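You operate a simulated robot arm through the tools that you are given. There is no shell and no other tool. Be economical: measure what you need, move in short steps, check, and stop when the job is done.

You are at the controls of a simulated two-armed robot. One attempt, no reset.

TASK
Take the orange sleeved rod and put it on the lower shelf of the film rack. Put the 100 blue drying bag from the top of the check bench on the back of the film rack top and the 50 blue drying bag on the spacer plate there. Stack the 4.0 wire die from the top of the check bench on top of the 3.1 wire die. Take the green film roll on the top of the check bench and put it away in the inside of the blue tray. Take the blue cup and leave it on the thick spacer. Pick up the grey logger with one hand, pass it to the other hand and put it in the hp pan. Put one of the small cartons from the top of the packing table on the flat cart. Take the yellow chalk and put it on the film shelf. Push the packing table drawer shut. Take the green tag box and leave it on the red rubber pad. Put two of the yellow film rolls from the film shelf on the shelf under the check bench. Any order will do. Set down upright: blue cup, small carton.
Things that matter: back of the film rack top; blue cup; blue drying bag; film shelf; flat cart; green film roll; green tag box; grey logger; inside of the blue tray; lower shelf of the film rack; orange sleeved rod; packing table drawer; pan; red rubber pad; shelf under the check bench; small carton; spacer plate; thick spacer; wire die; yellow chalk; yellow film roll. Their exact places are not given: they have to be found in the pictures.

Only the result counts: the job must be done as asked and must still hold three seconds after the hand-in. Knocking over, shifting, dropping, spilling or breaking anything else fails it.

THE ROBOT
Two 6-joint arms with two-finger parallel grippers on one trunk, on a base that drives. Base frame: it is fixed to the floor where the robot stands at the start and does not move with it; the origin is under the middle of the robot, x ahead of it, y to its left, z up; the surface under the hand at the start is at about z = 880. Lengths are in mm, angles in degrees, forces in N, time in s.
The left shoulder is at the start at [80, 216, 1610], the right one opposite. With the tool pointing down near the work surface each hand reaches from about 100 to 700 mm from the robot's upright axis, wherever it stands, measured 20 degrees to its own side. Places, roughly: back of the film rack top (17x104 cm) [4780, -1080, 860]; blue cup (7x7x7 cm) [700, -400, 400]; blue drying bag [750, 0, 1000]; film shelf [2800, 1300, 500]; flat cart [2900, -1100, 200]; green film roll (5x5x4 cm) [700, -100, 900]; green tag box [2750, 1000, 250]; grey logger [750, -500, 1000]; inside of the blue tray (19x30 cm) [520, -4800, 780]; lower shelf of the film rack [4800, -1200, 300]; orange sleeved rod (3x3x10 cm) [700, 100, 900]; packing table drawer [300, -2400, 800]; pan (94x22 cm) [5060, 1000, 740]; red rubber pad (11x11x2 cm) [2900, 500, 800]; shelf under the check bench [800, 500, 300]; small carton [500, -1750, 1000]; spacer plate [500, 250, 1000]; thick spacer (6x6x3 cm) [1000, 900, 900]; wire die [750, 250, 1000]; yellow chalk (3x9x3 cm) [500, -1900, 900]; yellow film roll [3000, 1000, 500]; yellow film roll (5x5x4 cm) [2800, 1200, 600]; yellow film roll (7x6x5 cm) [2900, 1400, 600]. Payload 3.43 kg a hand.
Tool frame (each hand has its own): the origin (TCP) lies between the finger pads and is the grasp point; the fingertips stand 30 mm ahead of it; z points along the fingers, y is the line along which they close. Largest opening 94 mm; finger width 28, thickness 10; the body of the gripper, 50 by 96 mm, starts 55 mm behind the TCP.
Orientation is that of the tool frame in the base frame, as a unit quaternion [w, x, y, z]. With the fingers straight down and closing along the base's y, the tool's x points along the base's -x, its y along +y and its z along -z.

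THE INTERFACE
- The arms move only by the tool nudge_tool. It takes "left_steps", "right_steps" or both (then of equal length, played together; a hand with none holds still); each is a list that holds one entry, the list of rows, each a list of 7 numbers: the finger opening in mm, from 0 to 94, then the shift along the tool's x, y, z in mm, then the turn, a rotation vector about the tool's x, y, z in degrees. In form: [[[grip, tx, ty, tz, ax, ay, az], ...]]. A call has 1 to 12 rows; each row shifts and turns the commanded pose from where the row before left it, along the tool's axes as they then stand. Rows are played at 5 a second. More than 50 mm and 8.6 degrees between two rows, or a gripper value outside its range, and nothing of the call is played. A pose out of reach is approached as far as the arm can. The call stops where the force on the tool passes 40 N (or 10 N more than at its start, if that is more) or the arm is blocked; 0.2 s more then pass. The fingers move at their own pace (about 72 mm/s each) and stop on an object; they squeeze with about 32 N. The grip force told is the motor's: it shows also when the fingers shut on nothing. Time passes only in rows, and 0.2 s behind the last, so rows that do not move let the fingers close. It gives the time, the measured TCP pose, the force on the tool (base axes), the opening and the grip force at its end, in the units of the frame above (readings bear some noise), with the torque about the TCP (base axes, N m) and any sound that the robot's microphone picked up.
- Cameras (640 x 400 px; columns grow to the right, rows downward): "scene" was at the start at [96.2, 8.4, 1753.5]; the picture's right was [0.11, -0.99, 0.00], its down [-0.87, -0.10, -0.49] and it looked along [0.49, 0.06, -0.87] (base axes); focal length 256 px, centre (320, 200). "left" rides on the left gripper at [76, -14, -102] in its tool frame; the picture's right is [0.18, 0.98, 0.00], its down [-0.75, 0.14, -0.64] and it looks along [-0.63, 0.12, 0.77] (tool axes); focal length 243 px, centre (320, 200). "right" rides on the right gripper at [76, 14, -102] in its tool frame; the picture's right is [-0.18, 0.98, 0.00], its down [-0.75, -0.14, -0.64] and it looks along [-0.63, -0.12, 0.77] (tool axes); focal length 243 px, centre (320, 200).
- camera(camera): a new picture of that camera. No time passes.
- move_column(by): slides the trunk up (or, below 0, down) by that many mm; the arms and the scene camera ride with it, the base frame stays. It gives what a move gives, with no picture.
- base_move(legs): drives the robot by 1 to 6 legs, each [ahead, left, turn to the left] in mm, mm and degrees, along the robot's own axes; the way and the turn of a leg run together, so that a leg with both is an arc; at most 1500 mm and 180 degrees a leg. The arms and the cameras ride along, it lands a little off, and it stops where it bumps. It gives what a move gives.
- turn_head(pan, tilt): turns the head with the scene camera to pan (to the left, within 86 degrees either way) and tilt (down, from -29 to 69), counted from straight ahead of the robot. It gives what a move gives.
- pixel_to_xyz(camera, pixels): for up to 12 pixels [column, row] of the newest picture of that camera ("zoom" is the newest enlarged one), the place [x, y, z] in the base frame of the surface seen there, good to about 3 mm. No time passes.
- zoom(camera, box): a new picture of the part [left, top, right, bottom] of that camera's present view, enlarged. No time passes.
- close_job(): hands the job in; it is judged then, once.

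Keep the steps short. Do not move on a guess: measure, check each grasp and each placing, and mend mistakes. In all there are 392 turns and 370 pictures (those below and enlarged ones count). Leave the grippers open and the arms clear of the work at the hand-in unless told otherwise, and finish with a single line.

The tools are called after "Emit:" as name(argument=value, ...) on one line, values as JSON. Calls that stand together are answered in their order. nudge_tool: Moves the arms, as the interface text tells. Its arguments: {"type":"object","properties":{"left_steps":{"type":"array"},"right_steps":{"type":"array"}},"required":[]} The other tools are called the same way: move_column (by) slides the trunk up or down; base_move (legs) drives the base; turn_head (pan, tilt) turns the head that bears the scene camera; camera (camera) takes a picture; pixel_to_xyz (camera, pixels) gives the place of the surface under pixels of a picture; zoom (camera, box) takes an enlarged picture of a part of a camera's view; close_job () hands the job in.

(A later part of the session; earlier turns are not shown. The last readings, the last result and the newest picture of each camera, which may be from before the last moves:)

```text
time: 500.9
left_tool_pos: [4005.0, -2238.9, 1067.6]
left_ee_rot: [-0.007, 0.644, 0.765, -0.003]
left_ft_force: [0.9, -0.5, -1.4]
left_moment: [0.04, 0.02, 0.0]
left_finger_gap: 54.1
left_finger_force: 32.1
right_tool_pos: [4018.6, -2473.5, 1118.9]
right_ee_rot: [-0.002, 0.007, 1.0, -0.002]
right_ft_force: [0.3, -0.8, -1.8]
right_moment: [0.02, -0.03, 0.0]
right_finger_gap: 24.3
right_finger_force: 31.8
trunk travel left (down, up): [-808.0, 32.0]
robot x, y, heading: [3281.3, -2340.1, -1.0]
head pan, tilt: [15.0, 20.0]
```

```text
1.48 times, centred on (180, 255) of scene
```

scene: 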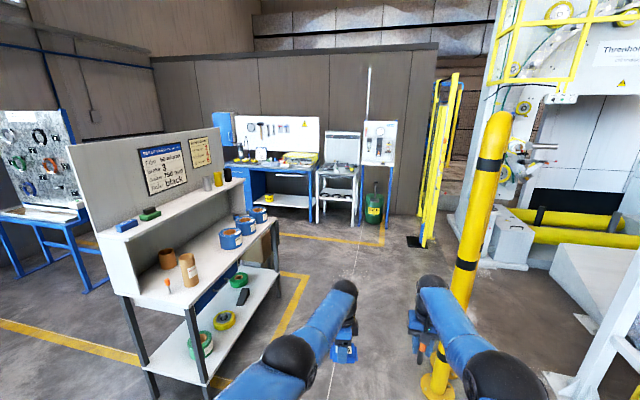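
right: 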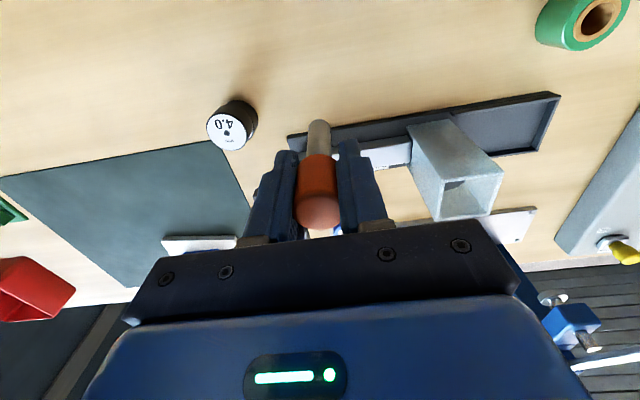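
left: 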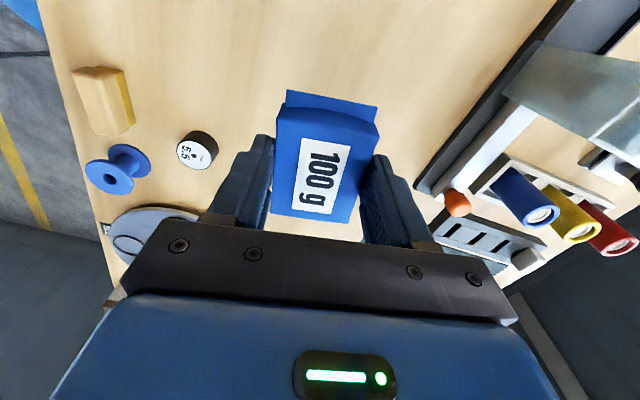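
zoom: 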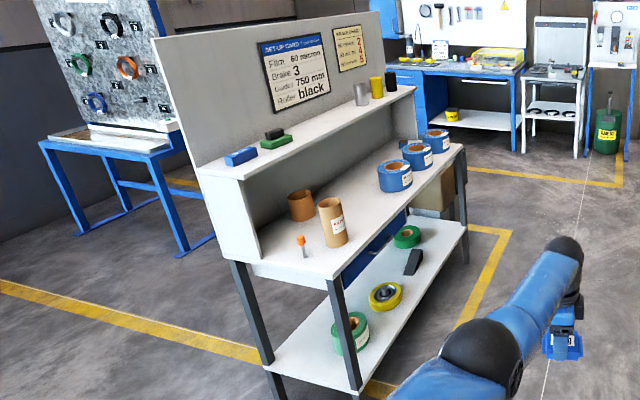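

The bollard is at (4687,−2795), rack front y≈−1430, top z 859, hutch shelf above the back strip. I shift left 190, drive on, and turn to face the rack.

Emit:
base_move(legs=[[0, 190, 1], [1450, 0, 0], [0, 0, 90]])

Emit:
turn_head(pan=0, tilt=30)

Emit:
camera(camera="scene")

```text
time: 513.0
left_tool_pos: [4582.2, -1402.1, 1066.5]
left_ee_rot: [-0.004, -0.111, 0.994, -0.008]
left_ft_force: [-0.1, 1.4, -1.0]
left_moment: [-0.01, -0.01, -0.03]
left_finger_gap: 54.0
left_finger_force: 32.1
right_tool_pos: [4814.3, -1377.4, 1118.7]
right_ee_rot: [0.001, 0.72, -0.694, 0.004]
right_ft_force: [0.1, -0.7, -1.4]
right_moment: [0.03, -0.01, 0.01]
right_finger_gap: 24.2
right_finger_force: 32.2
trunk travel left (down, up): [-808.0, 32.0]
robot x, y, heading: [4712.9, -2116.3, 91.9]
head pan, tilt: [15.0, 20.0]
```

```text
time: 513.8
left_tool_pos: [4582.8, -1402.7, 1066.9]
left_ee_rot: [-0.003, -0.11, 0.994, -0.008]
left_ft_force: [-0.5, 0.6, -0.8]
left_moment: [-0.01, -0.01, -0.04]
left_finger_gap: 54.4
left_finger_force: 31.8
right_tool_pos: [4814.4, -1376.9, 1119.7]
right_ee_rot: [0.001, 0.72, -0.694, 0.003]
right_ft_force: [-0.6, 0.4, -1.5]
right_moment: [0.01, 0.01, 0.0]
right_finger_gap: 24.1
right_finger_force: 32.2
trunk travel left (down, up): [-808.0, 32.0]
robot x, y, heading: [4713.5, -2121.7, 91.5]
head pan, tilt: [0.0, 30.0]
```

```text
148 pictures are left
```

scene: 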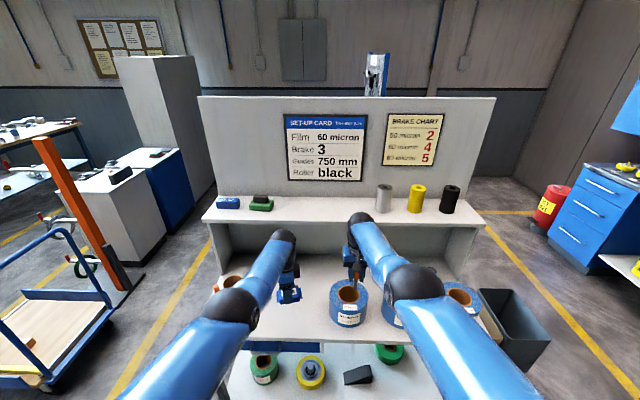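

Emit:
zoom(camera="scene", box=[200, 190, 500, 400])

Emit:
pixel_to_xyz(camera="scene", pixels=[[320, 265], [310, 258], [320, 280], [230, 282], [348, 298], [300, 225], [320, 240], [263, 365], [310, 372], [357, 374], [335, 385], [300, 330]])

```text
1.90 times, centred on (350, 295) of scene
```

zoom: 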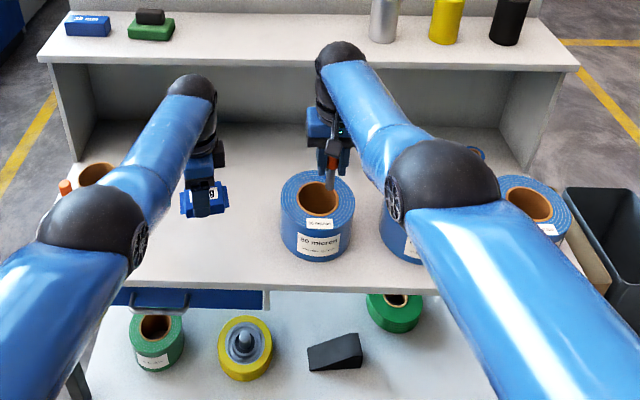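

```text
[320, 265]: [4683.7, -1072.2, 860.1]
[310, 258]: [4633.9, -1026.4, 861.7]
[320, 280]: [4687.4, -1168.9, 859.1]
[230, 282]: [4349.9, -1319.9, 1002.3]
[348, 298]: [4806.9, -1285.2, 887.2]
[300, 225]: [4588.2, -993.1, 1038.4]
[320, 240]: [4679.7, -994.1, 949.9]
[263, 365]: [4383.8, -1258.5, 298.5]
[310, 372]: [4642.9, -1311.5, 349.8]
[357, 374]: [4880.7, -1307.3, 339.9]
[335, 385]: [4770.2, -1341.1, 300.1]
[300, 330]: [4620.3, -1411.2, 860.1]
```

The back strip is free around (4620,−1080). I back off 160, lower the trunk 280 and raise the arms for flat forearms.

Emit:
base_move(legs=[[-170, 0, -1.7]])

Emit:
move_column(by=-270)

Emit:
nudge_tool(left_steps=[[[30, 0, 8, -30, 0, 0, 0], [30, 0, 8, -30, 0, 0, 0], [30, 0, 8, -30, 0, 0, 0], [30, 0, 0, -30, 0, 0, 0], [30, 0, 0, 0, 0, 0, 0]]], right_steps=[[[10, -8, 0, -35, 0, 0, 0], [10, -8, 0, -35, 0, 0, 0], [10, -8, 0, -35, 0, 0, 0], [10, 0, 0, -35, 0, 0, 0], [10, 0, 0, 0, 0, 0, 0]]])

Emit:
camera(camera="scene")

```text
time: 515.2
left_tool_pos: [4605.5, -1564.2, 1064.1]
left_ee_rot: [-0.002, -0.095, 0.995, -0.008]
left_ft_force: [-0.2, 1.1, -1.6]
left_moment: [-0.02, 0.0, 0.01]
left_finger_gap: 54.3
left_finger_force: 32.2
right_tool_pos: [4838.9, -1546.6, 1116.7]
right_ee_rot: [0.001, 0.709, -0.705, 0.003]
right_ft_force: [-1.2, -0.5, -1.8]
right_moment: [0.01, 0.03, -0.02]
right_finger_gap: 24.1
right_finger_force: 32.0
trunk travel left (down, up): [-808.0, 32.0]
robot x, y, heading: [4719.9, -2292.1, 90.0]
head pan, tilt: [0.0, 30.0]
```

```text
time: 518.0
left_tool_pos: [4604.5, -1568.3, 798.5]
left_ee_rot: [-0.003, -0.095, 0.995, -0.007]
left_ft_force: [1.0, 0.2, -1.2]
left_moment: [0.01, -0.01, 0.0]
left_finger_gap: 54.1
left_finger_force: 32.0
right_tool_pos: [4838.3, -1549.8, 850.2]
right_ee_rot: [0.0, 0.71, -0.704, 0.003]
right_ft_force: [0.8, -0.9, -0.9]
right_moment: [0.02, 0.01, 0.03]
right_finger_gap: 24.3
right_finger_force: 31.7
trunk travel left (down, up): [-538.0, 302.0]
robot x, y, heading: [4721.6, -2288.8, 90.2]
head pan, tilt: [0.0, 30.0]
```

```text
time: 519.2
left_tool_pos: [4600.9, -1542.3, 916.7]
left_ee_rot: [-0.003, -0.095, 0.995, -0.007]
left_ft_force: [0.0, 0.3, -0.6]
left_moment: [0.03, -0.01, 0.0]
left_finger_gap: 54.3
left_finger_force: 31.9
right_tool_pos: [4838.9, -1533.5, 988.8]
right_ee_rot: [0.0, 0.71, -0.704, 0.003]
right_ft_force: [0.1, 0.1, -1.0]
right_moment: [-0.01, -0.01, 0.0]
right_finger_gap: 24.1
right_finger_force: 32.2
right hand out of reach, approached as far as the arm can: row 2, 3
trunk travel left (down, up): [-538.0, 302.0]
robot x, y, heading: [4719.1, -2292.3, 90.2]
head pan, tilt: [0.0, 30.0]
```

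```text
146 pictures are left
```

scene: 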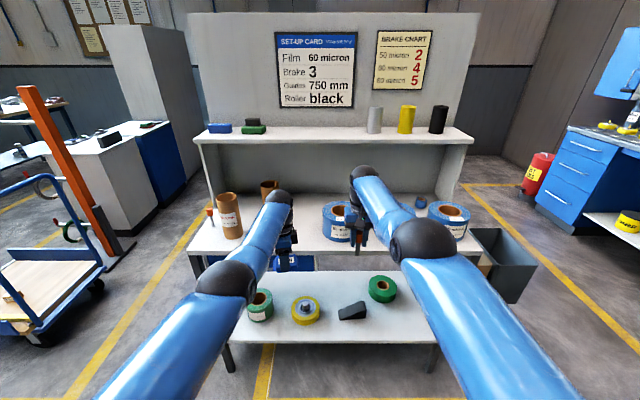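

The rod must be placed first (right hand would hit the hutch). I shift left 78, lower the trunk 530, keeping the left hand higher.

Emit:
base_move(legs=[[0, 80, 0]])

Emit:
move_column(by=-400)

Emit:
move_column(by=-120)

Emit:
nudge_tool(left_steps=[[[30, 0, 0, -30, 0, 0, 0], [30, 0, 0, -30, 0, 0, 0], [30, 0, 0, 0, 0, 0, 0]]])

Emit:
turn_head(pan=0, tilt=40)

Emit:
camera(camera="scene")

```text
time: 520.2
left_tool_pos: [4527.3, -1542.5, 917.6]
left_ee_rot: [-0.005, -0.094, 0.996, -0.007]
left_ft_force: [-0.2, -0.1, -1.3]
left_moment: [0.0, 0.02, 0.0]
left_finger_gap: 54.3
left_finger_force: 31.5
right_tool_pos: [4764.7, -1533.3, 987.7]
right_ee_rot: [0.001, 0.709, -0.705, 0.001]
right_ft_force: [-0.1, -0.7, -1.3]
right_moment: [-0.04, 0.02, -0.01]
right_finger_gap: 24.2
right_finger_force: 31.8
trunk travel left (down, up): [-538.0, 302.0]
robot x, y, heading: [4637.1, -2287.4, 89.9]
head pan, tilt: [0.0, 30.0]
```

```text
time: 524.1
left_tool_pos: [4524.0, -1543.9, 518.1]
left_ee_rot: [-0.002, -0.094, 0.996, -0.008]
left_ft_force: [0.4, 0.4, -0.1]
left_moment: [0.01, 0.01, 0.02]
left_finger_gap: 54.3
left_finger_force: 31.8
right_tool_pos: [4761.0, -1534.2, 588.3]
right_ee_rot: [0.0, 0.709, -0.706, 0.002]
right_ft_force: [0.3, 0.0, -2.0]
right_moment: [-0.05, -0.01, -0.01]
right_finger_gap: 24.0
right_finger_force: 31.7
trunk travel left (down, up): [-138.0, 702.0]
robot x, y, heading: [4640.5, -2290.3, 90.0]
head pan, tilt: [0.0, 30.0]
```

```text
time: 525.6
left_tool_pos: [4525.6, -1543.5, 397.1]
left_ee_rot: [-0.002, -0.095, 0.995, -0.007]
left_ft_force: [0.6, 0.4, -0.9]
left_moment: [-0.02, 0.02, 0.0]
left_finger_gap: 54.2
left_finger_force: 32.1
right_tool_pos: [4761.9, -1532.6, 467.9]
right_ee_rot: [0.001, 0.709, -0.705, 0.003]
right_ft_force: [-0.2, 0.0, -1.5]
right_moment: [0.01, 0.02, -0.01]
right_finger_gap: 23.9
right_finger_force: 32.2
trunk travel left (down, up): [-18.0, 822.0]
robot x, y, heading: [4644.7, -2291.5, 89.8]
head pan, tilt: [0.0, 30.0]
```

```text
time: 526.4
left_tool_pos: [4524.0, -1541.0, 457.4]
left_ee_rot: [-0.002, -0.094, 0.996, -0.008]
left_ft_force: [-0.2, 0.1, -0.4]
left_moment: [0.01, 0.03, -0.01]
left_finger_gap: 54.2
left_finger_force: 31.9
right_tool_pos: [4761.0, -1534.6, 468.2]
right_ee_rot: [0.001, 0.709, -0.705, 0.003]
right_ft_force: [-0.1, 0.3, -0.9]
right_moment: [-0.02, -0.02, 0.0]
right_finger_gap: 24.3
right_finger_force: 32.3
trunk travel left (down, up): [-18.0, 822.0]
robot x, y, heading: [4642.6, -2286.1, 90.1]
head pan, tilt: [0.0, 30.0]
```

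```text
time: 527.1
left_tool_pos: [4524.0, -1542.1, 457.1]
left_ee_rot: [-0.004, -0.094, 0.996, -0.008]
left_ft_force: [0.4, -0.5, -1.1]
left_moment: [0.03, 0.02, -0.02]
left_finger_gap: 54.1
left_finger_force: 32.0
right_tool_pos: [4761.2, -1535.2, 469.1]
right_ee_rot: [0.001, 0.709, -0.705, 0.003]
right_ft_force: [-0.1, 0.0, -1.0]
right_moment: [-0.01, -0.01, 0.01]
right_finger_gap: 24.5
right_finger_force: 32.3
trunk travel left (down, up): [-18.0, 822.0]
robot x, y, heading: [4643.2, -2290.8, 90.0]
head pan, tilt: [0.0, 40.0]
```

```text
145 pictures are left
```

scene: 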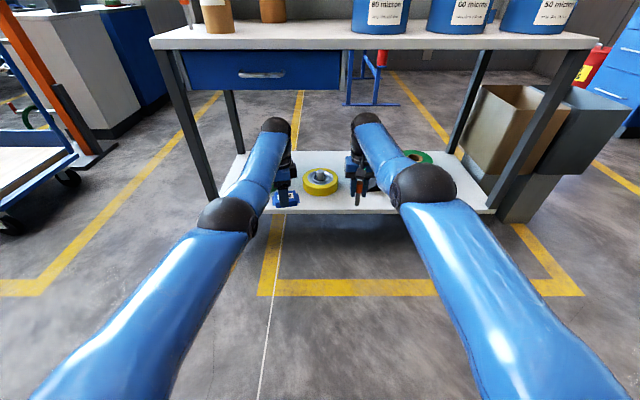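

Emit:
base_move(legs=[[155, 0, 0]])

Emit:
camera(camera="right")

Emit:
camera(camera="left")

```text
time: 528.5
left_tool_pos: [4525.8, -1388.5, 457.0]
left_ee_rot: [-0.003, -0.094, 0.996, -0.009]
left_ft_force: [-0.3, -0.3, -0.7]
left_moment: [-0.02, -0.01, 0.01]
left_finger_gap: 54.4
left_finger_force: 31.7
right_tool_pos: [4762.6, -1381.5, 468.5]
right_ee_rot: [0.001, 0.708, -0.706, 0.002]
right_ft_force: [0.1, -0.1, -1.8]
right_moment: [-0.01, 0.02, 0.02]
right_finger_gap: 24.5
right_finger_force: 32.6
trunk travel left (down, up): [-18.0, 822.0]
robot x, y, heading: [4640.4, -2134.9, 89.9]
head pan, tilt: [0.0, 40.0]
```

```text
144 pictures are left
```

right: 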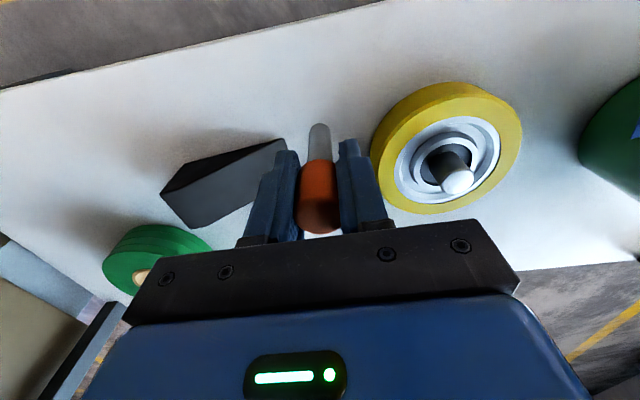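

```text
143 pictures are left
```

left: 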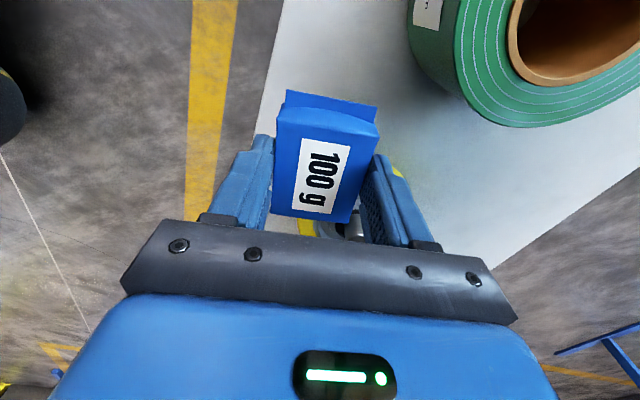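

Emit:
pixel_to_xyz(camera="right", pixels=[[283, 145], [275, 160], [374, 160], [385, 130], [320, 60], [320, 100], [200, 90], [420, 210]])

```text
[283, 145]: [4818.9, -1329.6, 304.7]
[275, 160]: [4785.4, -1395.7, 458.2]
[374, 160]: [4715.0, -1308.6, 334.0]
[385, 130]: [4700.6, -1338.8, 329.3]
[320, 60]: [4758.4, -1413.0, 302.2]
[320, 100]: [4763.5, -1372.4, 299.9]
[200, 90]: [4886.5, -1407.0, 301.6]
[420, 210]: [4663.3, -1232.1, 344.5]
```

Shelf z 300, spot free. I lower the right hand 92, then gently to contact.

Emit:
nudge_tool(right_steps=[[[10, 0, 0, 30, 0, 0, 0], [10, 0, 0, 30, 0, 0, 0], [10, 0, 0, 30, 0, 0, 0], [10, 0, 0, 0, 0, 0, 0]]])

Emit:
nudge_tool(right_steps=[[[10, 0, 0, 3, 0, 0, 0], [10, 0, 0, 2, 0, 0, 0], [10, 0, 0, 0, 0, 0, 0]]])

```text
time: 529.5
left_tool_pos: [4525.3, -1387.7, 457.1]
left_ee_rot: [-0.002, -0.093, 0.996, -0.007]
left_ft_force: [-0.6, 0.6, -0.3]
left_moment: [0.03, 0.01, 0.0]
left_finger_gap: 54.1
left_finger_force: 31.8
right_tool_pos: [4765.2, -1387.9, 379.2]
right_ee_rot: [0.0, 0.708, -0.706, 0.002]
right_ft_force: [-0.7, 0.7, -1.3]
right_moment: [0.0, -0.03, -0.02]
right_finger_gap: 24.5
right_finger_force: 32.5
right hand out of reach, approached as far as the arm can: row 2, 3
trunk travel left (down, up): [-18.0, 822.0]
robot x, y, heading: [4639.6, -2140.2, 89.8]
head pan, tilt: [0.0, 40.0]
```

```text
time: 530.3
left_tool_pos: [4526.3, -1387.5, 457.5]
left_ee_rot: [-0.002, -0.093, 0.996, -0.008]
left_ft_force: [0.8, -0.4, -1.0]
left_moment: [-0.01, 0.03, 0.04]
left_finger_gap: 54.4
left_finger_force: 31.8
right_tool_pos: [4767.2, -1388.7, 374.8]
right_ee_rot: [0.001, 0.708, -0.706, 0.004]
right_ft_force: [-0.4, 0.1, -1.0]
right_moment: [0.01, 0.01, 0.0]
right_finger_gap: 24.3
right_finger_force: 32.3
trunk travel left (down, up): [-18.0, 822.0]
robot x, y, heading: [4640.4, -2134.3, 90.0]
head pan, tilt: [0.0, 40.0]
```

Emit:
nudge_tool(right_steps=[[[10, 0, 0, 3, 0, 0, 0], [10, 0, 0, 0, 0, 0, 0]]])

Emit:
nudge_tool(right_steps=[[[10, 0, 0, 2, 0, 0, 0], [10, 0, 0, 0, 0, 0, 0]]])

```text
time: 530.9
left_tool_pos: [4525.3, -1387.2, 457.6]
left_ee_rot: [-0.003, -0.093, 0.996, -0.007]
left_ft_force: [0.0, -0.3, -0.5]
left_moment: [0.01, -0.02, 0.02]
left_finger_gap: 53.9
left_finger_force: 32.0
right_tool_pos: [4766.1, -1388.9, 372.7]
right_ee_rot: [0.0, 0.708, -0.706, 0.002]
right_ft_force: [-0.2, 0.2, -0.7]
right_moment: [0.01, -0.06, 0.01]
right_finger_gap: 24.1
right_finger_force: 32.6
trunk travel left (down, up): [-18.0, 822.0]
robot x, y, heading: [4641.4, -2137.9, 90.2]
head pan, tilt: [0.0, 40.0]
```

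```text
time: 531.5
left_tool_pos: [4525.1, -1386.8, 456.9]
left_ee_rot: [-0.003, -0.093, 0.996, -0.007]
left_ft_force: [-0.3, -0.2, -1.5]
left_moment: [-0.01, -0.02, -0.04]
left_finger_gap: 54.0
left_finger_force: 32.3
right_tool_pos: [4764.2, -1390.4, 369.0]
right_ee_rot: [0.0, 0.708, -0.706, 0.003]
right_ft_force: [0.3, 0.3, -0.7]
right_moment: [-0.02, 0.02, 0.01]
right_finger_gap: 24.2
right_finger_force: 31.7
trunk travel left (down, up): [-18.0, 822.0]
robot x, y, heading: [4638.5, -2133.7, 89.6]
head pan, tilt: [0.0, 40.0]
```

Emit:
nudge_tool(right_steps=[[[10, 0, 0, 2, 0, 0, 0], [10, 0, 0, 0, 0, 0, 0]]])

Emit:
zoom(camera="scene", box=[270, 110, 430, 220])

```text
time: 532.1
left_tool_pos: [4526.0, -1387.5, 457.6]
left_ee_rot: [-0.002, -0.094, 0.996, -0.007]
left_ft_force: [-0.2, -0.2, -1.0]
left_moment: [0.0, 0.01, -0.01]
left_finger_gap: 54.3
left_finger_force: 31.7
right_tool_pos: [4764.9, -1389.2, 368.6]
right_ee_rot: [0.0, 0.708, -0.706, 0.002]
right_ft_force: [-0.3, 0.2, 3.4]
right_moment: [0.04, -0.04, 0.0]
right_finger_gap: 24.4
right_finger_force: 32.2
trunk travel left (down, up): [-18.0, 822.0]
robot x, y, heading: [4637.5, -2138.4, 89.9]
head pan, tilt: [0.0, 40.0]
```

```text
3.64 times, centred on (350, 165) of scene
```

zoom: 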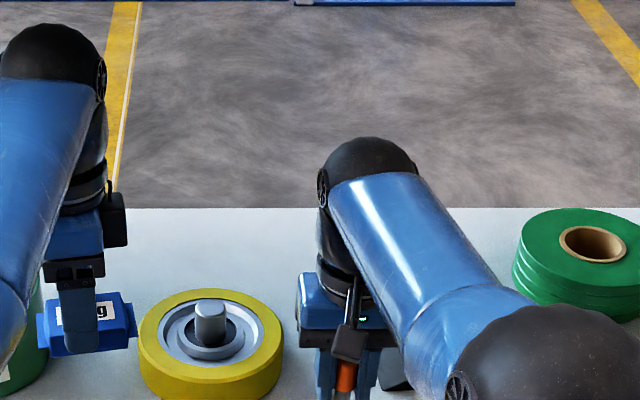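

Contact (3.4 N). I press 1 mm, open to 60 slowly, and rise.

Emit:
nudge_tool(right_steps=[[[10, 0, 0, 1, 0, 0, 0], [35, 0, 0, 0, 0, 0, 0], [60, 0, 0, 0, 0, 0, 0], [60, 0, 0, 0, 0, 0, 0], [60, 0, 0, -30, 0, 0, 0], [60, 0, 0, -40, 0, 0, 0], [60, 0, 0, -40, 0, 0, 0], [60, 0, 0, 0, 0, 0, 0]]])

Emit:
camera(camera="right")

```text
time: 533.9
left_tool_pos: [4526.5, -1387.8, 457.3]
left_ee_rot: [-0.002, -0.093, 0.996, -0.008]
left_ft_force: [0.0, -0.7, -1.3]
left_moment: [0.03, -0.01, -0.01]
left_finger_gap: 54.3
left_finger_force: 31.9
right_tool_pos: [4763.0, -1383.7, 477.5]
right_ee_rot: [0.002, 0.709, -0.706, 0.004]
right_ft_force: [-0.4, 0.2, -0.2]
right_moment: [0.02, -0.04, 0.01]
right_finger_gap: 60.1
right_finger_force: 0.0
right hand out of reach, approached as far as the arm can: row 6
trunk travel left (down, up): [-18.0, 822.0]
robot x, y, heading: [4640.8, -2135.3, 89.8]
head pan, tilt: [0.0, 40.0]
```

```text
141 pictures are left
```

right: 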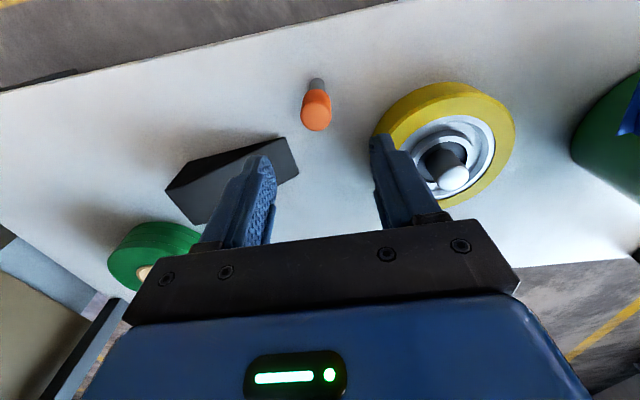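

Rod stands on the lower shelf. I back off 260, swing the right arm out to the right and raise it, and raise the trunk for the bag.

Emit:
base_move(legs=[[-260, 0, 0]])

Emit:
move_column(by=400)

Emit:
nudge_tool(right_steps=[[[60, 15, -45, -10, 0, 0, 0], [60, 20, -45, -10, 0, 0, 0], [60, 20, -45, -10, 0, 0, 0], [60, 20, -45, -10, 0, 0, 0], [60, 20, -45, -10, 0, 0, 0], [60, 20, -45, -10, 0, 0, 0], [60, 20, -45, -10, 0, 0, 0], [60, 20, -45, -10, 0, 0, 0], [60, 20, -40, -10, 0, 0, 0], [60, 0, 0, 0, 0, 0, 0]]])

Emit:
move_column(by=62)

Emit:
turn_head(pan=0, tilt=30)

Emit:
camera(camera="scene")

```text
time: 535.8
left_tool_pos: [4526.1, -1647.8, 458.2]
left_ee_rot: [-0.003, -0.093, 0.996, -0.007]
left_ft_force: [1.0, -0.2, 0.0]
left_moment: [0.0, 0.03, -0.03]
left_finger_gap: 54.4
left_finger_force: 32.1
right_tool_pos: [4762.6, -1644.1, 477.1]
right_ee_rot: [0.002, 0.707, -0.707, 0.003]
right_ft_force: [-0.6, 0.0, 0.6]
right_moment: [0.03, -0.04, 0.01]
right_finger_gap: 59.7
right_finger_force: 0.0
trunk travel left (down, up): [-18.0, 822.0]
robot x, y, heading: [4639.0, -2397.4, 90.0]
head pan, tilt: [0.0, 40.0]
```

```text
time: 539.6
left_tool_pos: [4525.8, -1647.1, 857.7]
left_ee_rot: [-0.002, -0.092, 0.996, -0.007]
left_ft_force: [-0.2, 0.0, -0.2]
left_moment: [0.01, 0.0, 0.0]
left_finger_gap: 54.5
left_finger_force: 31.7
right_tool_pos: [4762.8, -1642.7, 876.8]
right_ee_rot: [0.001, 0.708, -0.707, 0.003]
right_ft_force: [0.6, -0.6, -0.2]
right_moment: [0.03, -0.01, 0.0]
right_finger_gap: 60.0
right_finger_force: 0.0
trunk travel left (down, up): [-418.0, 422.0]
robot x, y, heading: [4641.1, -2397.9, 89.8]
head pan, tilt: [0.0, 40.0]
```

```text
refused: row 2 steps farther than a row can; nothing moved
```

```text
time: 540.6
left_tool_pos: [4525.5, -1646.1, 919.7]
left_ee_rot: [-0.003, -0.093, 0.996, -0.006]
left_ft_force: [0.4, 0.4, -0.1]
left_moment: [-0.04, 0.0, 0.0]
left_finger_gap: 54.4
left_finger_force: 31.9
right_tool_pos: [4763.1, -1643.9, 938.7]
right_ee_rot: [0.002, 0.708, -0.707, 0.004]
right_ft_force: [-0.5, 0.2, 0.4]
right_moment: [0.01, -0.02, 0.0]
right_finger_gap: 60.2
right_finger_force: 0.0
trunk travel left (down, up): [-480.0, 360.0]
robot x, y, heading: [4644.3, -2395.3, 89.8]
head pan, tilt: [0.0, 40.0]
```

```text
time: 541.3
left_tool_pos: [4525.5, -1646.0, 919.0]
left_ee_rot: [-0.002, -0.092, 0.996, -0.007]
left_ft_force: [0.2, 0.1, -1.0]
left_moment: [0.0, -0.01, -0.02]
left_finger_gap: 54.4
left_finger_force: 32.0
right_tool_pos: [4763.9, -1643.1, 938.8]
right_ee_rot: [0.001, 0.707, -0.707, 0.005]
right_ft_force: [-0.3, 0.0, -0.2]
right_moment: [0.02, -0.01, -0.03]
right_finger_gap: 60.2
right_finger_force: 0.0
trunk travel left (down, up): [-480.0, 360.0]
robot x, y, heading: [4641.9, -2397.6, 89.9]
head pan, tilt: [0.0, 30.0]
```

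```text
140 pictures are left
```

scene: 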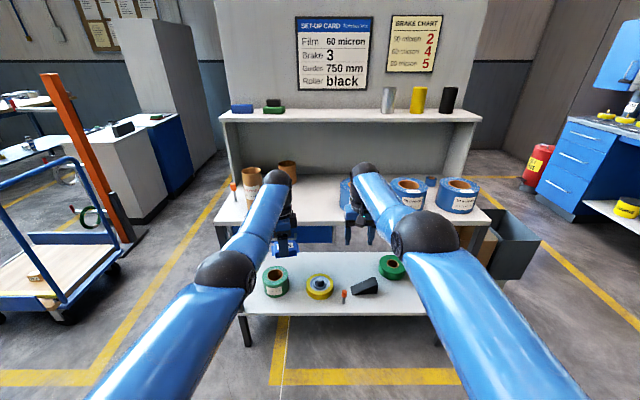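

Emit:
nudge_tool(right_steps=[[[60, 18, -42, -10, 0, 0, 0], [60, 18, -42, -10, 0, 0, 0], [60, 18, -42, -10, 0, 0, 0], [60, 18, -42, -10, 0, 0, 0], [60, 18, -42, -10, 0, 0, 0], [60, 18, -42, -10, 0, 0, 0], [60, 18, -42, -10, 0, 0, 0], [60, 18, -42, -10, 0, 0, 0], [60, 18, -42, -10, 0, 0, 0], [60, 0, 0, 0, 0, 0, 0]]])

Emit:
base_move(legs=[[0, -90, 0]])

Emit:
zoom(camera="scene", box=[180, 90, 480, 280])

Emit:
pixel_to_xyz(camera="zoom", pixels=[[200, 170], [270, 170], [320, 175], [360, 175], [320, 205], [320, 120], [180, 175], [370, 190], [320, 62], [240, 100]])

```text
time: 543.5
left_tool_pos: [4525.4, -1647.3, 918.4]
left_ee_rot: [-0.001, -0.092, 0.996, -0.007]
left_ft_force: [-1.0, 0.4, -0.9]
left_moment: [-0.01, 0.0, -0.02]
left_finger_gap: 54.2
left_finger_force: 32.9
right_tool_pos: [5148.4, -1707.4, 1038.6]
right_ee_rot: [0.001, 0.708, -0.706, 0.004]
right_ft_force: [0.8, 0.7, 0.6]
right_moment: [0.01, 0.02, -0.02]
right_finger_gap: 60.1
right_finger_force: 0.1
right hand out of reach, approached as far as the arm can: row 1, 2, 3, 4, 5, 6, 7
trunk travel left (down, up): [-480.0, 360.0]
robot x, y, heading: [4638.3, -2396.0, 90.1]
head pan, tilt: [0.0, 30.0]
```

```text
time: 544.6
left_tool_pos: [4613.2, -1647.2, 918.9]
left_ee_rot: [-0.003, -0.092, 0.996, -0.007]
left_ft_force: [-0.2, -0.4, -1.4]
left_moment: [-0.02, -0.02, -0.01]
left_finger_gap: 53.8
left_finger_force: 31.9
right_tool_pos: [5234.6, -1710.1, 1037.6]
right_ee_rot: [0.0, -0.707, 0.707, -0.005]
right_ft_force: [-0.7, 0.4, -0.1]
right_moment: [-0.03, -0.04, -0.02]
right_finger_gap: 59.8
right_finger_force: 0.0
trunk travel left (down, up): [-480.0, 360.0]
robot x, y, heading: [4723.1, -2397.2, 89.9]
head pan, tilt: [0.0, 30.0]
```

```text
2.11 times, centred on (330, 185) of scene
```

zoom: 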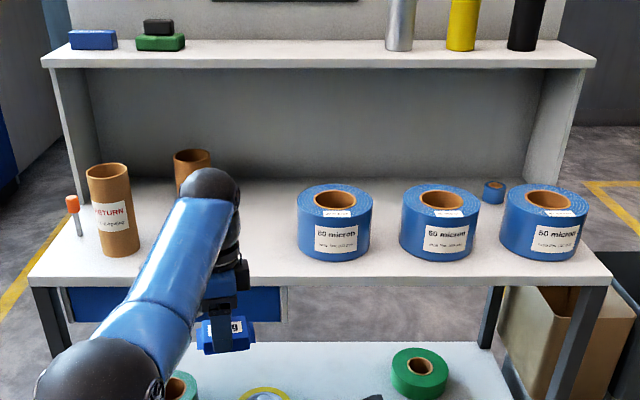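

```text
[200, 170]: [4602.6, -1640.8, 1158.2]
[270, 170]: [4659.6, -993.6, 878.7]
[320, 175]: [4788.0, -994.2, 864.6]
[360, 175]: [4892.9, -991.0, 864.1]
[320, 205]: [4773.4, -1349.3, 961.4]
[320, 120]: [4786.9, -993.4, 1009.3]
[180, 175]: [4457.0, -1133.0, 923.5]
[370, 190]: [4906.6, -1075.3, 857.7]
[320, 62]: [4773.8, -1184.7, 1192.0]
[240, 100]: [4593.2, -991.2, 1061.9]
```

I pull the right hand further back so it will not reach the hutch.

Emit:
nudge_tool(right_steps=[[[60, 45, 0, 0, 0, 0, 0], [60, 45, 0, 0, 0, 0, 0], [60, 45, 0, 0, 0, 0, 0], [60, 45, 0, 0, 0, 0, 0], [60, 45, 0, 0, 0, 0, 0], [60, 0, 0, 0, 0, 0, 0]]])

Emit:
base_move(legs=[[300, 0, 0]])

Emit:
camera(camera="scene")

Emit:
camera(camera="left")

```text
time: 546.0
left_tool_pos: [4614.0, -1647.6, 918.6]
left_ee_rot: [-0.003, -0.093, 0.996, -0.007]
left_ft_force: [0.1, 0.0, -0.8]
left_moment: [0.03, 0.03, 0.0]
left_finger_gap: 54.2
left_finger_force: 32.0
right_tool_pos: [5306.5, -1751.8, 1061.3]
right_ee_rot: [0.002, 0.708, -0.707, 0.004]
right_ft_force: [0.0, 0.2, 0.1]
right_moment: [0.02, 0.0, -0.03]
right_finger_gap: 60.0
right_finger_force: 0.2
right hand out of reach, approached as far as the arm can: row 1, 2, 3, 4, 5
trunk travel left (down, up): [-480.0, 360.0]
robot x, y, heading: [4727.6, -2396.8, 89.6]
head pan, tilt: [0.0, 30.0]
```

```text
time: 548.1
left_tool_pos: [4615.6, -1347.2, 920.1]
left_ee_rot: [-0.003, -0.092, 0.996, -0.007]
left_ft_force: [0.3, -0.3, -0.5]
left_moment: [0.02, 0.01, -0.01]
left_finger_gap: 54.3
left_finger_force: 32.2
right_tool_pos: [5306.8, -1454.0, 1063.5]
right_ee_rot: [0.001, 0.707, -0.707, 0.004]
right_ft_force: [0.1, 0.1, 0.0]
right_moment: [-0.02, 0.01, -0.04]
right_finger_gap: 60.0
right_finger_force: 0.2
trunk travel left (down, up): [-480.0, 360.0]
robot x, y, heading: [4727.5, -2094.3, 89.8]
head pan, tilt: [0.0, 30.0]
```

```text
138 pictures are left
```

scene: 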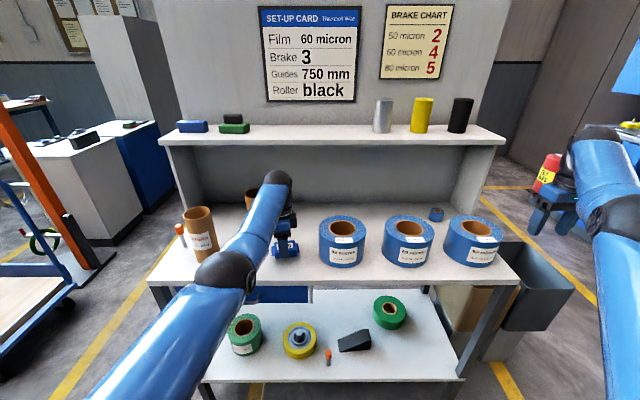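

```text
137 pictures are left
```

left: 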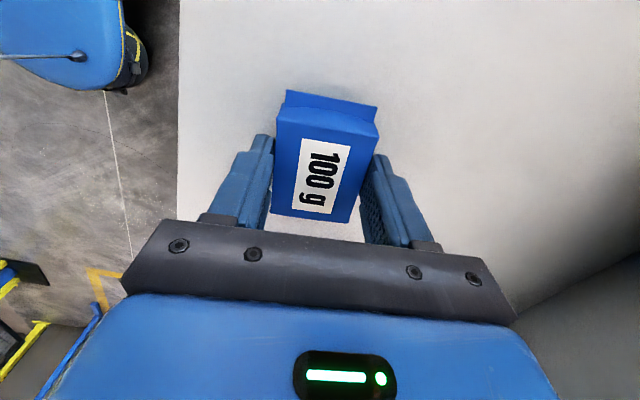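

Emit:
nudge_tool(right_steps=[[[60, 10, -45, 0, 0, 0, 0], [60, 10, -45, 0, 0, 0, 0], [60, 0, 0, 0, 0, 0, 0]]])

Emit:
pixel_to_xyz(camera="scene", pixels=[[275, 178], [265, 205], [245, 240], [225, 262], [500, 140], [300, 138], [300, 145], [250, 198]])

```text
time: 548.9
left_tool_pos: [4615.1, -1345.6, 918.4]
left_ee_rot: [-0.003, -0.092, 0.996, -0.009]
left_ft_force: [-0.4, 0.2, -0.3]
left_moment: [0.0, 0.0, 0.01]
left_finger_gap: 54.1
left_finger_force: 32.0
right_tool_pos: [5374.3, -1503.1, 1054.1]
right_ee_rot: [0.001, 0.708, -0.706, 0.005]
right_ft_force: [1.2, 0.2, -0.3]
right_moment: [0.0, 0.01, -0.01]
right_finger_gap: 59.9
right_finger_force: 0.1
right hand out of reach, approached as far as the arm can: row 1, 2
trunk travel left (down, up): [-480.0, 360.0]
robot x, y, heading: [4726.2, -2096.0, 89.9]
head pan, tilt: [0.0, 30.0]
```

```text
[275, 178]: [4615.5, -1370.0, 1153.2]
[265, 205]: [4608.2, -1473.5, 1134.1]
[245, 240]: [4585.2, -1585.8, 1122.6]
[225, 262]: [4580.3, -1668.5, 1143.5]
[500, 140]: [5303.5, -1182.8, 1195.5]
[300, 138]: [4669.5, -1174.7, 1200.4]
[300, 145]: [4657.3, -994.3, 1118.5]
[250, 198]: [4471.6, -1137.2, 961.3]
```

Clearances good (wrist top ≈1155 < 1190). I drive 262 ahead.

Emit:
base_move(legs=[[262, 0, 0]])

Emit:
camera(camera="left")

Emit:
pixel_to_xyz(camera="left", pixels=[[200, 150], [320, 30], [450, 150], [320, 100], [320, 205]])

```text
time: 550.8
left_tool_pos: [4611.2, -1086.5, 919.6]
left_ee_rot: [-0.003, -0.094, 0.996, -0.007]
left_ft_force: [0.0, -0.6, -0.6]
left_moment: [0.0, 0.0, 0.03]
left_finger_gap: 54.4
left_finger_force: 32.0
right_tool_pos: [5372.1, -1240.9, 1055.8]
right_ee_rot: [0.001, 0.709, -0.706, 0.004]
right_ft_force: [0.2, 0.0, 0.7]
right_moment: [0.0, 0.0, 0.01]
right_finger_gap: 60.1
right_finger_force: 0.0
trunk travel left (down, up): [-480.0, 360.0]
robot x, y, heading: [4728.1, -1834.9, 90.2]
head pan, tilt: [0.0, 30.0]
```

```text
136 pictures are left
```

left: 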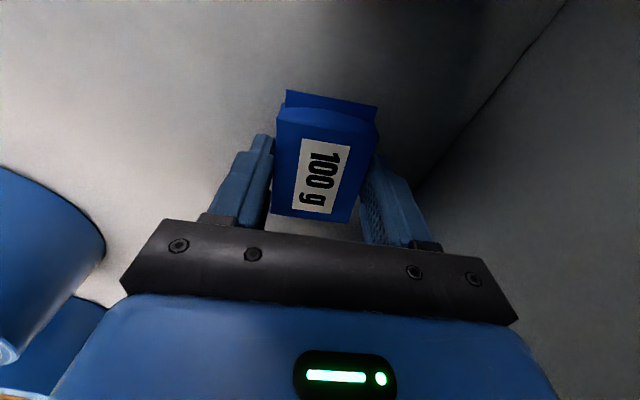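

```text
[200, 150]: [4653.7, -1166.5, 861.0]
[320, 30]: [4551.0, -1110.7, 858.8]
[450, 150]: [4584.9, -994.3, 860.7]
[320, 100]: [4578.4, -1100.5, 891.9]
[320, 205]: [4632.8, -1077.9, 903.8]
```

Emit:
move_column(by=-18)

Emit:
move_column(by=-3)

```text
time: 551.4
left_tool_pos: [4610.9, -1086.3, 901.6]
left_ee_rot: [-0.003, -0.095, 0.995, -0.007]
left_ft_force: [0.2, -0.8, -0.2]
left_moment: [0.0, 0.01, 0.01]
left_finger_gap: 54.3
left_finger_force: 31.8
right_tool_pos: [5371.0, -1239.7, 1037.2]
right_ee_rot: [0.002, 0.708, -0.706, 0.004]
right_ft_force: [-1.0, 0.2, -0.6]
right_moment: [0.04, 0.01, -0.02]
right_finger_gap: 60.2
right_finger_force: 0.0
trunk travel left (down, up): [-462.0, 378.0]
robot x, y, heading: [4728.0, -1834.8, 90.0]
head pan, tilt: [0.0, 30.0]
```

```text
time: 551.9
left_tool_pos: [4611.6, -1085.7, 898.9]
left_ee_rot: [-0.001, -0.096, 0.995, -0.006]
left_ft_force: [-0.7, -0.8, 4.1]
left_moment: [0.14, -0.19, -0.01]
left_finger_gap: 54.0
left_finger_force: 31.7
right_tool_pos: [5372.0, -1240.8, 1034.5]
right_ee_rot: [0.001, 0.71, -0.704, 0.004]
right_ft_force: [0.2, 0.0, -0.1]
right_moment: [-0.01, 0.0, 0.03]
right_finger_gap: 60.0
right_finger_force: 0.0
trunk travel left (down, up): [-459.0, 381.0]
robot x, y, heading: [4727.0, -1833.9, 90.3]
head pan, tilt: [0.0, 30.0]
```

Contact. I open, rise 26 (tips above the bag), and back straight out.

Emit:
nudge_tool(left_steps=[[[94, 0, 0, 1, 0, 0, 0], [94, 0, 0, 0, 0, 0, 0], [94, 0, 0, 0, 0, 0, 0]]])

Emit:
move_column(by=31)

Emit:
camera(camera="left")

Emit:
base_move(legs=[[-420, 0, 0]])

Emit:
camera(camera="scene")

```text
time: 552.7
left_tool_pos: [4612.3, -1084.8, 897.2]
left_ee_rot: [-0.004, -0.095, 0.995, -0.007]
left_ft_force: [0.2, 0.5, 0.6]
left_moment: [0.0, -0.03, 0.01]
left_finger_gap: 94.0
left_finger_force: 0.0
right_tool_pos: [5371.3, -1240.2, 1034.9]
right_ee_rot: [0.0, 0.709, -0.705, 0.004]
right_ft_force: [0.5, -0.1, -0.8]
right_moment: [-0.02, 0.02, 0.0]
right_finger_gap: 60.0
right_finger_force: 0.0
trunk travel left (down, up): [-459.0, 381.0]
robot x, y, heading: [4731.3, -1834.2, 89.8]
head pan, tilt: [0.0, 30.0]
```

```text
time: 553.5
left_tool_pos: [4612.5, -1085.2, 928.2]
left_ee_rot: [-0.003, -0.096, 0.995, -0.008]
left_ft_force: [-0.5, 0.0, -0.1]
left_moment: [0.0, -0.01, -0.01]
left_finger_gap: 93.9
left_finger_force: 0.1
right_tool_pos: [5371.4, -1239.1, 1064.0]
right_ee_rot: [0.001, 0.709, -0.705, 0.004]
right_ft_force: [-0.3, -0.6, -0.8]
right_moment: [0.0, 0.0, 0.0]
right_finger_gap: 60.3
right_finger_force: 0.1
trunk travel left (down, up): [-490.0, 350.0]
robot x, y, heading: [4730.2, -1833.7, 90.2]
head pan, tilt: [0.0, 30.0]
```

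```text
135 pictures are left
```

left: 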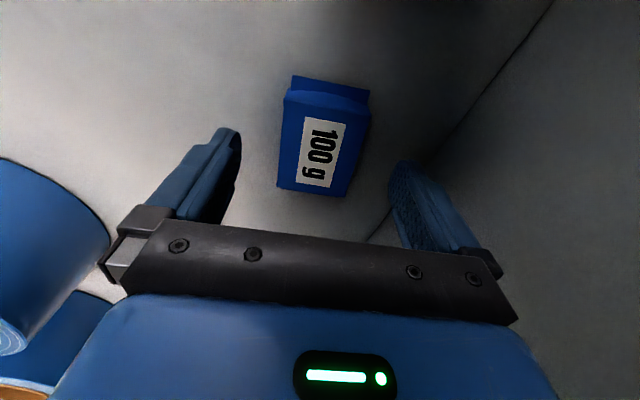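

```text
time: 556.0
left_tool_pos: [4613.1, -1500.1, 927.2]
left_ee_rot: [-0.003, -0.095, 0.995, -0.007]
left_ft_force: [0.2, -1.0, 0.0]
left_moment: [-0.03, 0.0, -0.03]
left_finger_gap: 93.7
left_finger_force: 0.1
right_tool_pos: [5372.6, -1654.6, 1064.7]
right_ee_rot: [0.002, 0.709, -0.705, 0.004]
right_ft_force: [0.3, 0.1, -0.3]
right_moment: [-0.02, 0.03, -0.01]
right_finger_gap: 60.0
right_finger_force: 0.1
trunk travel left (down, up): [-490.0, 350.0]
robot x, y, heading: [4729.4, -2251.2, 89.9]
head pan, tilt: [0.0, 30.0]
```

```text
134 pictures are left
```

scene: 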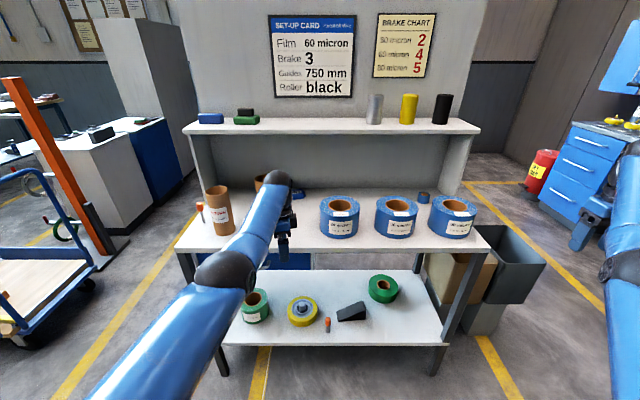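

Both placed. Next the grey logger: I turn the left hand back to normal while driving around to the back of the bench at its right end.

Emit:
nudge_tool(left_steps=[[[94, 0, 0, 0, 0, 0, -8.5], [94, 0, 0, 0, 0, 0, -8.5], [94, 0, 0, 0, 0, 0, -8.5], [94, 0, 0, 0, 0, 0, -8.5], [94, 0, 0, 0, 0, 0, -8.5], [94, 0, 0, 0, 0, 0, -8.5], [94, 0, 0, 0, 0, 0, -8.5], [94, 0, 0, 0, 0, 0, -8.5], [94, 0, 0, 0, 0, 0, -8.5], [94, 0, 0, 0, 0, 0, -2.5]]], right_steps=[[[94, -20, 42, 0, 0, 0, 0], [94, -20, 42, 0, 0, 0, 0], [94, -20, 42, 0, 0, 0, 0], [94, -20, 42, 0, 0, 0, 0], [94, -20, 42, 0, 0, 0, 0], [94, -20, 42, 0, 0, 0, 0], [94, -20, 42, 0, 0, 0, 0], [94, -20, 42, 0, 0, 0, 0], [94, -10, 42, 0, 0, 0, 0], [94, 0, 0, 0, 0, 0, 0]]])

Emit:
move_column(by=180)

Emit:
base_move(legs=[[0, 1500, 0], [0, 1250, 0], [0, 0, 90], [0, -1500, 0], [0, -200, 0]])

Emit:
turn_head(pan=0, tilt=35)

Emit:
camera(camera="scene")

```text
time: 558.2
left_tool_pos: [4611.9, -1499.3, 929.4]
left_ee_rot: [-0.006, -0.707, 0.707, -0.004]
left_ft_force: [0.3, 0.5, -0.1]
left_moment: [0.02, 0.01, 0.01]
left_finger_gap: 93.6
left_finger_force: 0.0
right_tool_pos: [4999.8, -1496.8, 1058.9]
right_ee_rot: [0.002, 0.709, -0.705, 0.003]
right_ft_force: [-1.1, -1.5, 0.4]
right_moment: [0.0, 0.05, 0.02]
right_finger_gap: 93.8
right_finger_force: 0.1
right hand out of reach, approached as far as the arm can: row 1, 2, 3, 7, 8, 9
trunk travel left (down, up): [-490.0, 350.0]
robot x, y, heading: [4729.1, -2249.1, 90.0]
head pan, tilt: [0.0, 30.0]
```

```text
time: 560.2
left_tool_pos: [4611.7, -1499.7, 1108.6]
left_ee_rot: [-0.008, -0.706, 0.708, -0.005]
left_ft_force: [-0.3, -0.2, 0.6]
left_moment: [0.02, 0.01, 0.0]
left_finger_gap: 93.9
left_finger_force: 0.1
right_tool_pos: [4999.6, -1497.9, 1239.3]
right_ee_rot: [0.001, 0.709, -0.705, 0.004]
right_ft_force: [-0.5, -0.5, 0.0]
right_moment: [0.02, -0.03, 0.0]
right_finger_gap: 93.8
right_finger_force: 0.1
trunk travel left (down, up): [-670.0, 170.0]
robot x, y, heading: [4729.2, -2245.9, 89.8]
head pan, tilt: [0.0, 30.0]
```

```text
time: 585.7
left_tool_pos: [1130.7, -765.6, 1107.8]
left_ee_rot: [0.0, 1.0, 0.014, 0.008]
left_ft_force: [0.1, 0.6, -1.1]
left_moment: [0.04, 0.01, 0.04]
left_finger_gap: 94.0
left_finger_force: 0.0
right_tool_pos: [1116.4, -378.7, 1240.3]
right_ee_rot: [-0.003, 1.0, 0.018, 0.004]
right_ft_force: [0.2, 0.4, -0.4]
right_moment: [0.02, 0.01, 0.0]
right_finger_gap: 94.0
right_finger_force: 0.0
trunk travel left (down, up): [-670.0, 170.0]
robot x, y, heading: [1876.1, -622.7, -178.1]
head pan, tilt: [0.0, 30.0]
```

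```text
time: 586.4
left_tool_pos: [1129.7, -764.9, 1108.8]
left_ee_rot: [0.001, 1.0, 0.015, 0.008]
left_ft_force: [0.5, 0.0, 0.6]
left_moment: [-0.01, 0.02, 0.04]
left_finger_gap: 94.1
left_finger_force: 0.0
right_tool_pos: [1115.4, -378.0, 1239.4]
right_ee_rot: [-0.003, 1.0, 0.019, 0.003]
right_ft_force: [0.5, -0.2, -0.6]
right_moment: [0.02, 0.0, 0.01]
right_finger_gap: 94.2
right_finger_force: 0.0
trunk travel left (down, up): [-670.0, 170.0]
robot x, y, heading: [1873.9, -621.6, -178.2]
head pan, tilt: [0.0, 35.0]
```

```text
133 pictures are left
```

scene: 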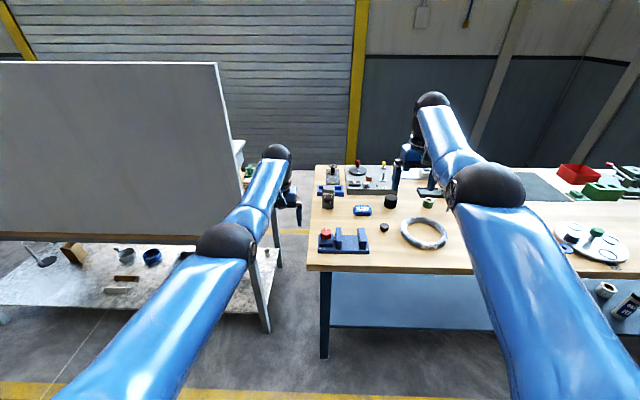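

Emit:
zoom(camera="scene", box=[290, 150, 470, 280])

Emit:
pixel_to_xyz(camera="zoom", pixels=[[135, 165], [135, 195], [118, 175], [155, 185], [135, 145], [130, 300], [255, 215], [492, 180], [492, 190], [355, 180]])

```text
3.08 times, centred on (380, 215) of scene
```

zoom: 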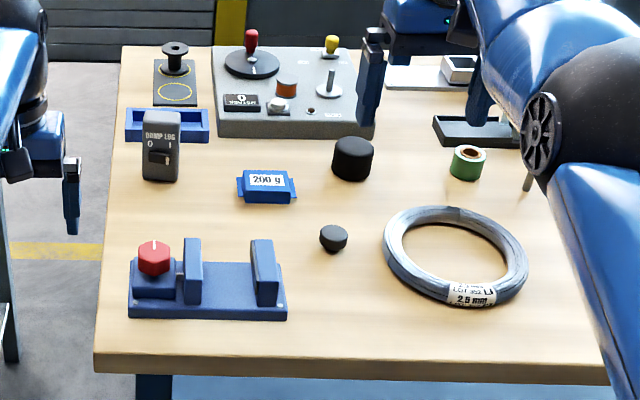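

```text
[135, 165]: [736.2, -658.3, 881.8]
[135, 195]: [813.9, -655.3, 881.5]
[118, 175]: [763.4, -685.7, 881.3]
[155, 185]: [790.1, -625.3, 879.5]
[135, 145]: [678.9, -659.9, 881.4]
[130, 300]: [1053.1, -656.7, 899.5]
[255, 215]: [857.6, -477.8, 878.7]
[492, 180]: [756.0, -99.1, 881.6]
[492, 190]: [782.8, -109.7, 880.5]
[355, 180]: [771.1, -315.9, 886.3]
```

Emit:
pixel_to_xyz(camera="zoom", pixels=[[160, 130], [160, 170], [146, 150], [176, 150], [160, 111], [168, 111], [468, 155], [468, 170], [160, 190]])

```text
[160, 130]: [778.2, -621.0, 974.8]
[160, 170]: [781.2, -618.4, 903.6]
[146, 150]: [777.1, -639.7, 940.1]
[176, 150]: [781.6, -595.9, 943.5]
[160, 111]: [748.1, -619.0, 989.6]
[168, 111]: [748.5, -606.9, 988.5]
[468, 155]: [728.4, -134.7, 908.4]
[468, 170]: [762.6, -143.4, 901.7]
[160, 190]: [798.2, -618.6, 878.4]
```

The logger ("DAMP LOG") stands at ≈(755,−618), top z 989. I align and drive so the left hand is above it.

Emit:
base_move(legs=[[0, 0, -1.9], [0, -165, 0], [340, 0, 0]])

Emit:
camera(camera="left")

```text
time: 590.0
left_tool_pos: [798.7, -569.5, 1109.9]
left_ee_rot: [0.002, 1.0, -0.004, 0.006]
left_ft_force: [0.3, 1.4, -0.8]
left_moment: [-0.01, 0.02, 0.03]
left_finger_gap: 93.8
left_finger_force: 0.0
right_tool_pos: [798.7, -182.1, 1240.6]
right_ee_rot: [-0.002, 1.0, -0.001, 0.002]
right_ft_force: [0.0, -0.6, 0.7]
right_moment: [0.0, -0.01, 0.02]
right_finger_gap: 94.1
right_finger_force: 0.0
trunk travel left (down, up): [-670.0, 170.0]
robot x, y, heading: [1546.8, -451.1, 179.7]
head pan, tilt: [0.0, 35.0]
```

```text
131 pictures are left
```

left: 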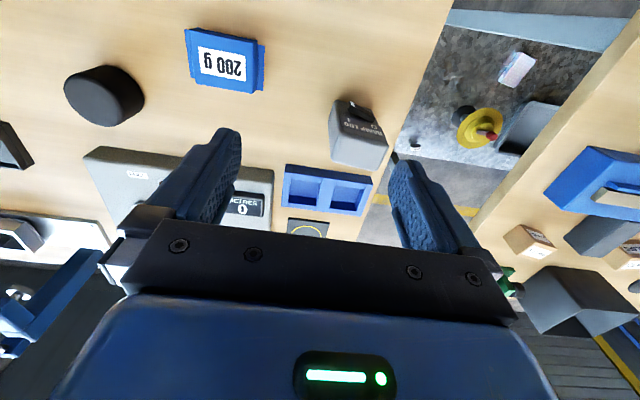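

Emit:
pixel_to_xyz(camera="left", pixels=[[333, 145], [385, 155], [333, 162], [380, 172], [360, 155], [352, 120], [335, 104], [372, 110]])

Emit:
zoom(camera="left", box=[290, 70, 430, 190])

```text
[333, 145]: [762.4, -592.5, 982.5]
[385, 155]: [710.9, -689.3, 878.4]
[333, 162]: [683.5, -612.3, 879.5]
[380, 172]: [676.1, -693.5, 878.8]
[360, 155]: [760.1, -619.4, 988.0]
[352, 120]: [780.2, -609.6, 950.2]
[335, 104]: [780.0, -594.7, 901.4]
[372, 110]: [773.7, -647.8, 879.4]
```

```text
3.33 times, centred on (360, 130) of left
```

zoom: 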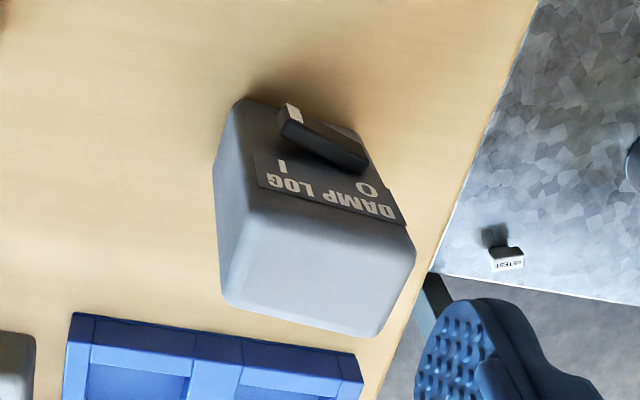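

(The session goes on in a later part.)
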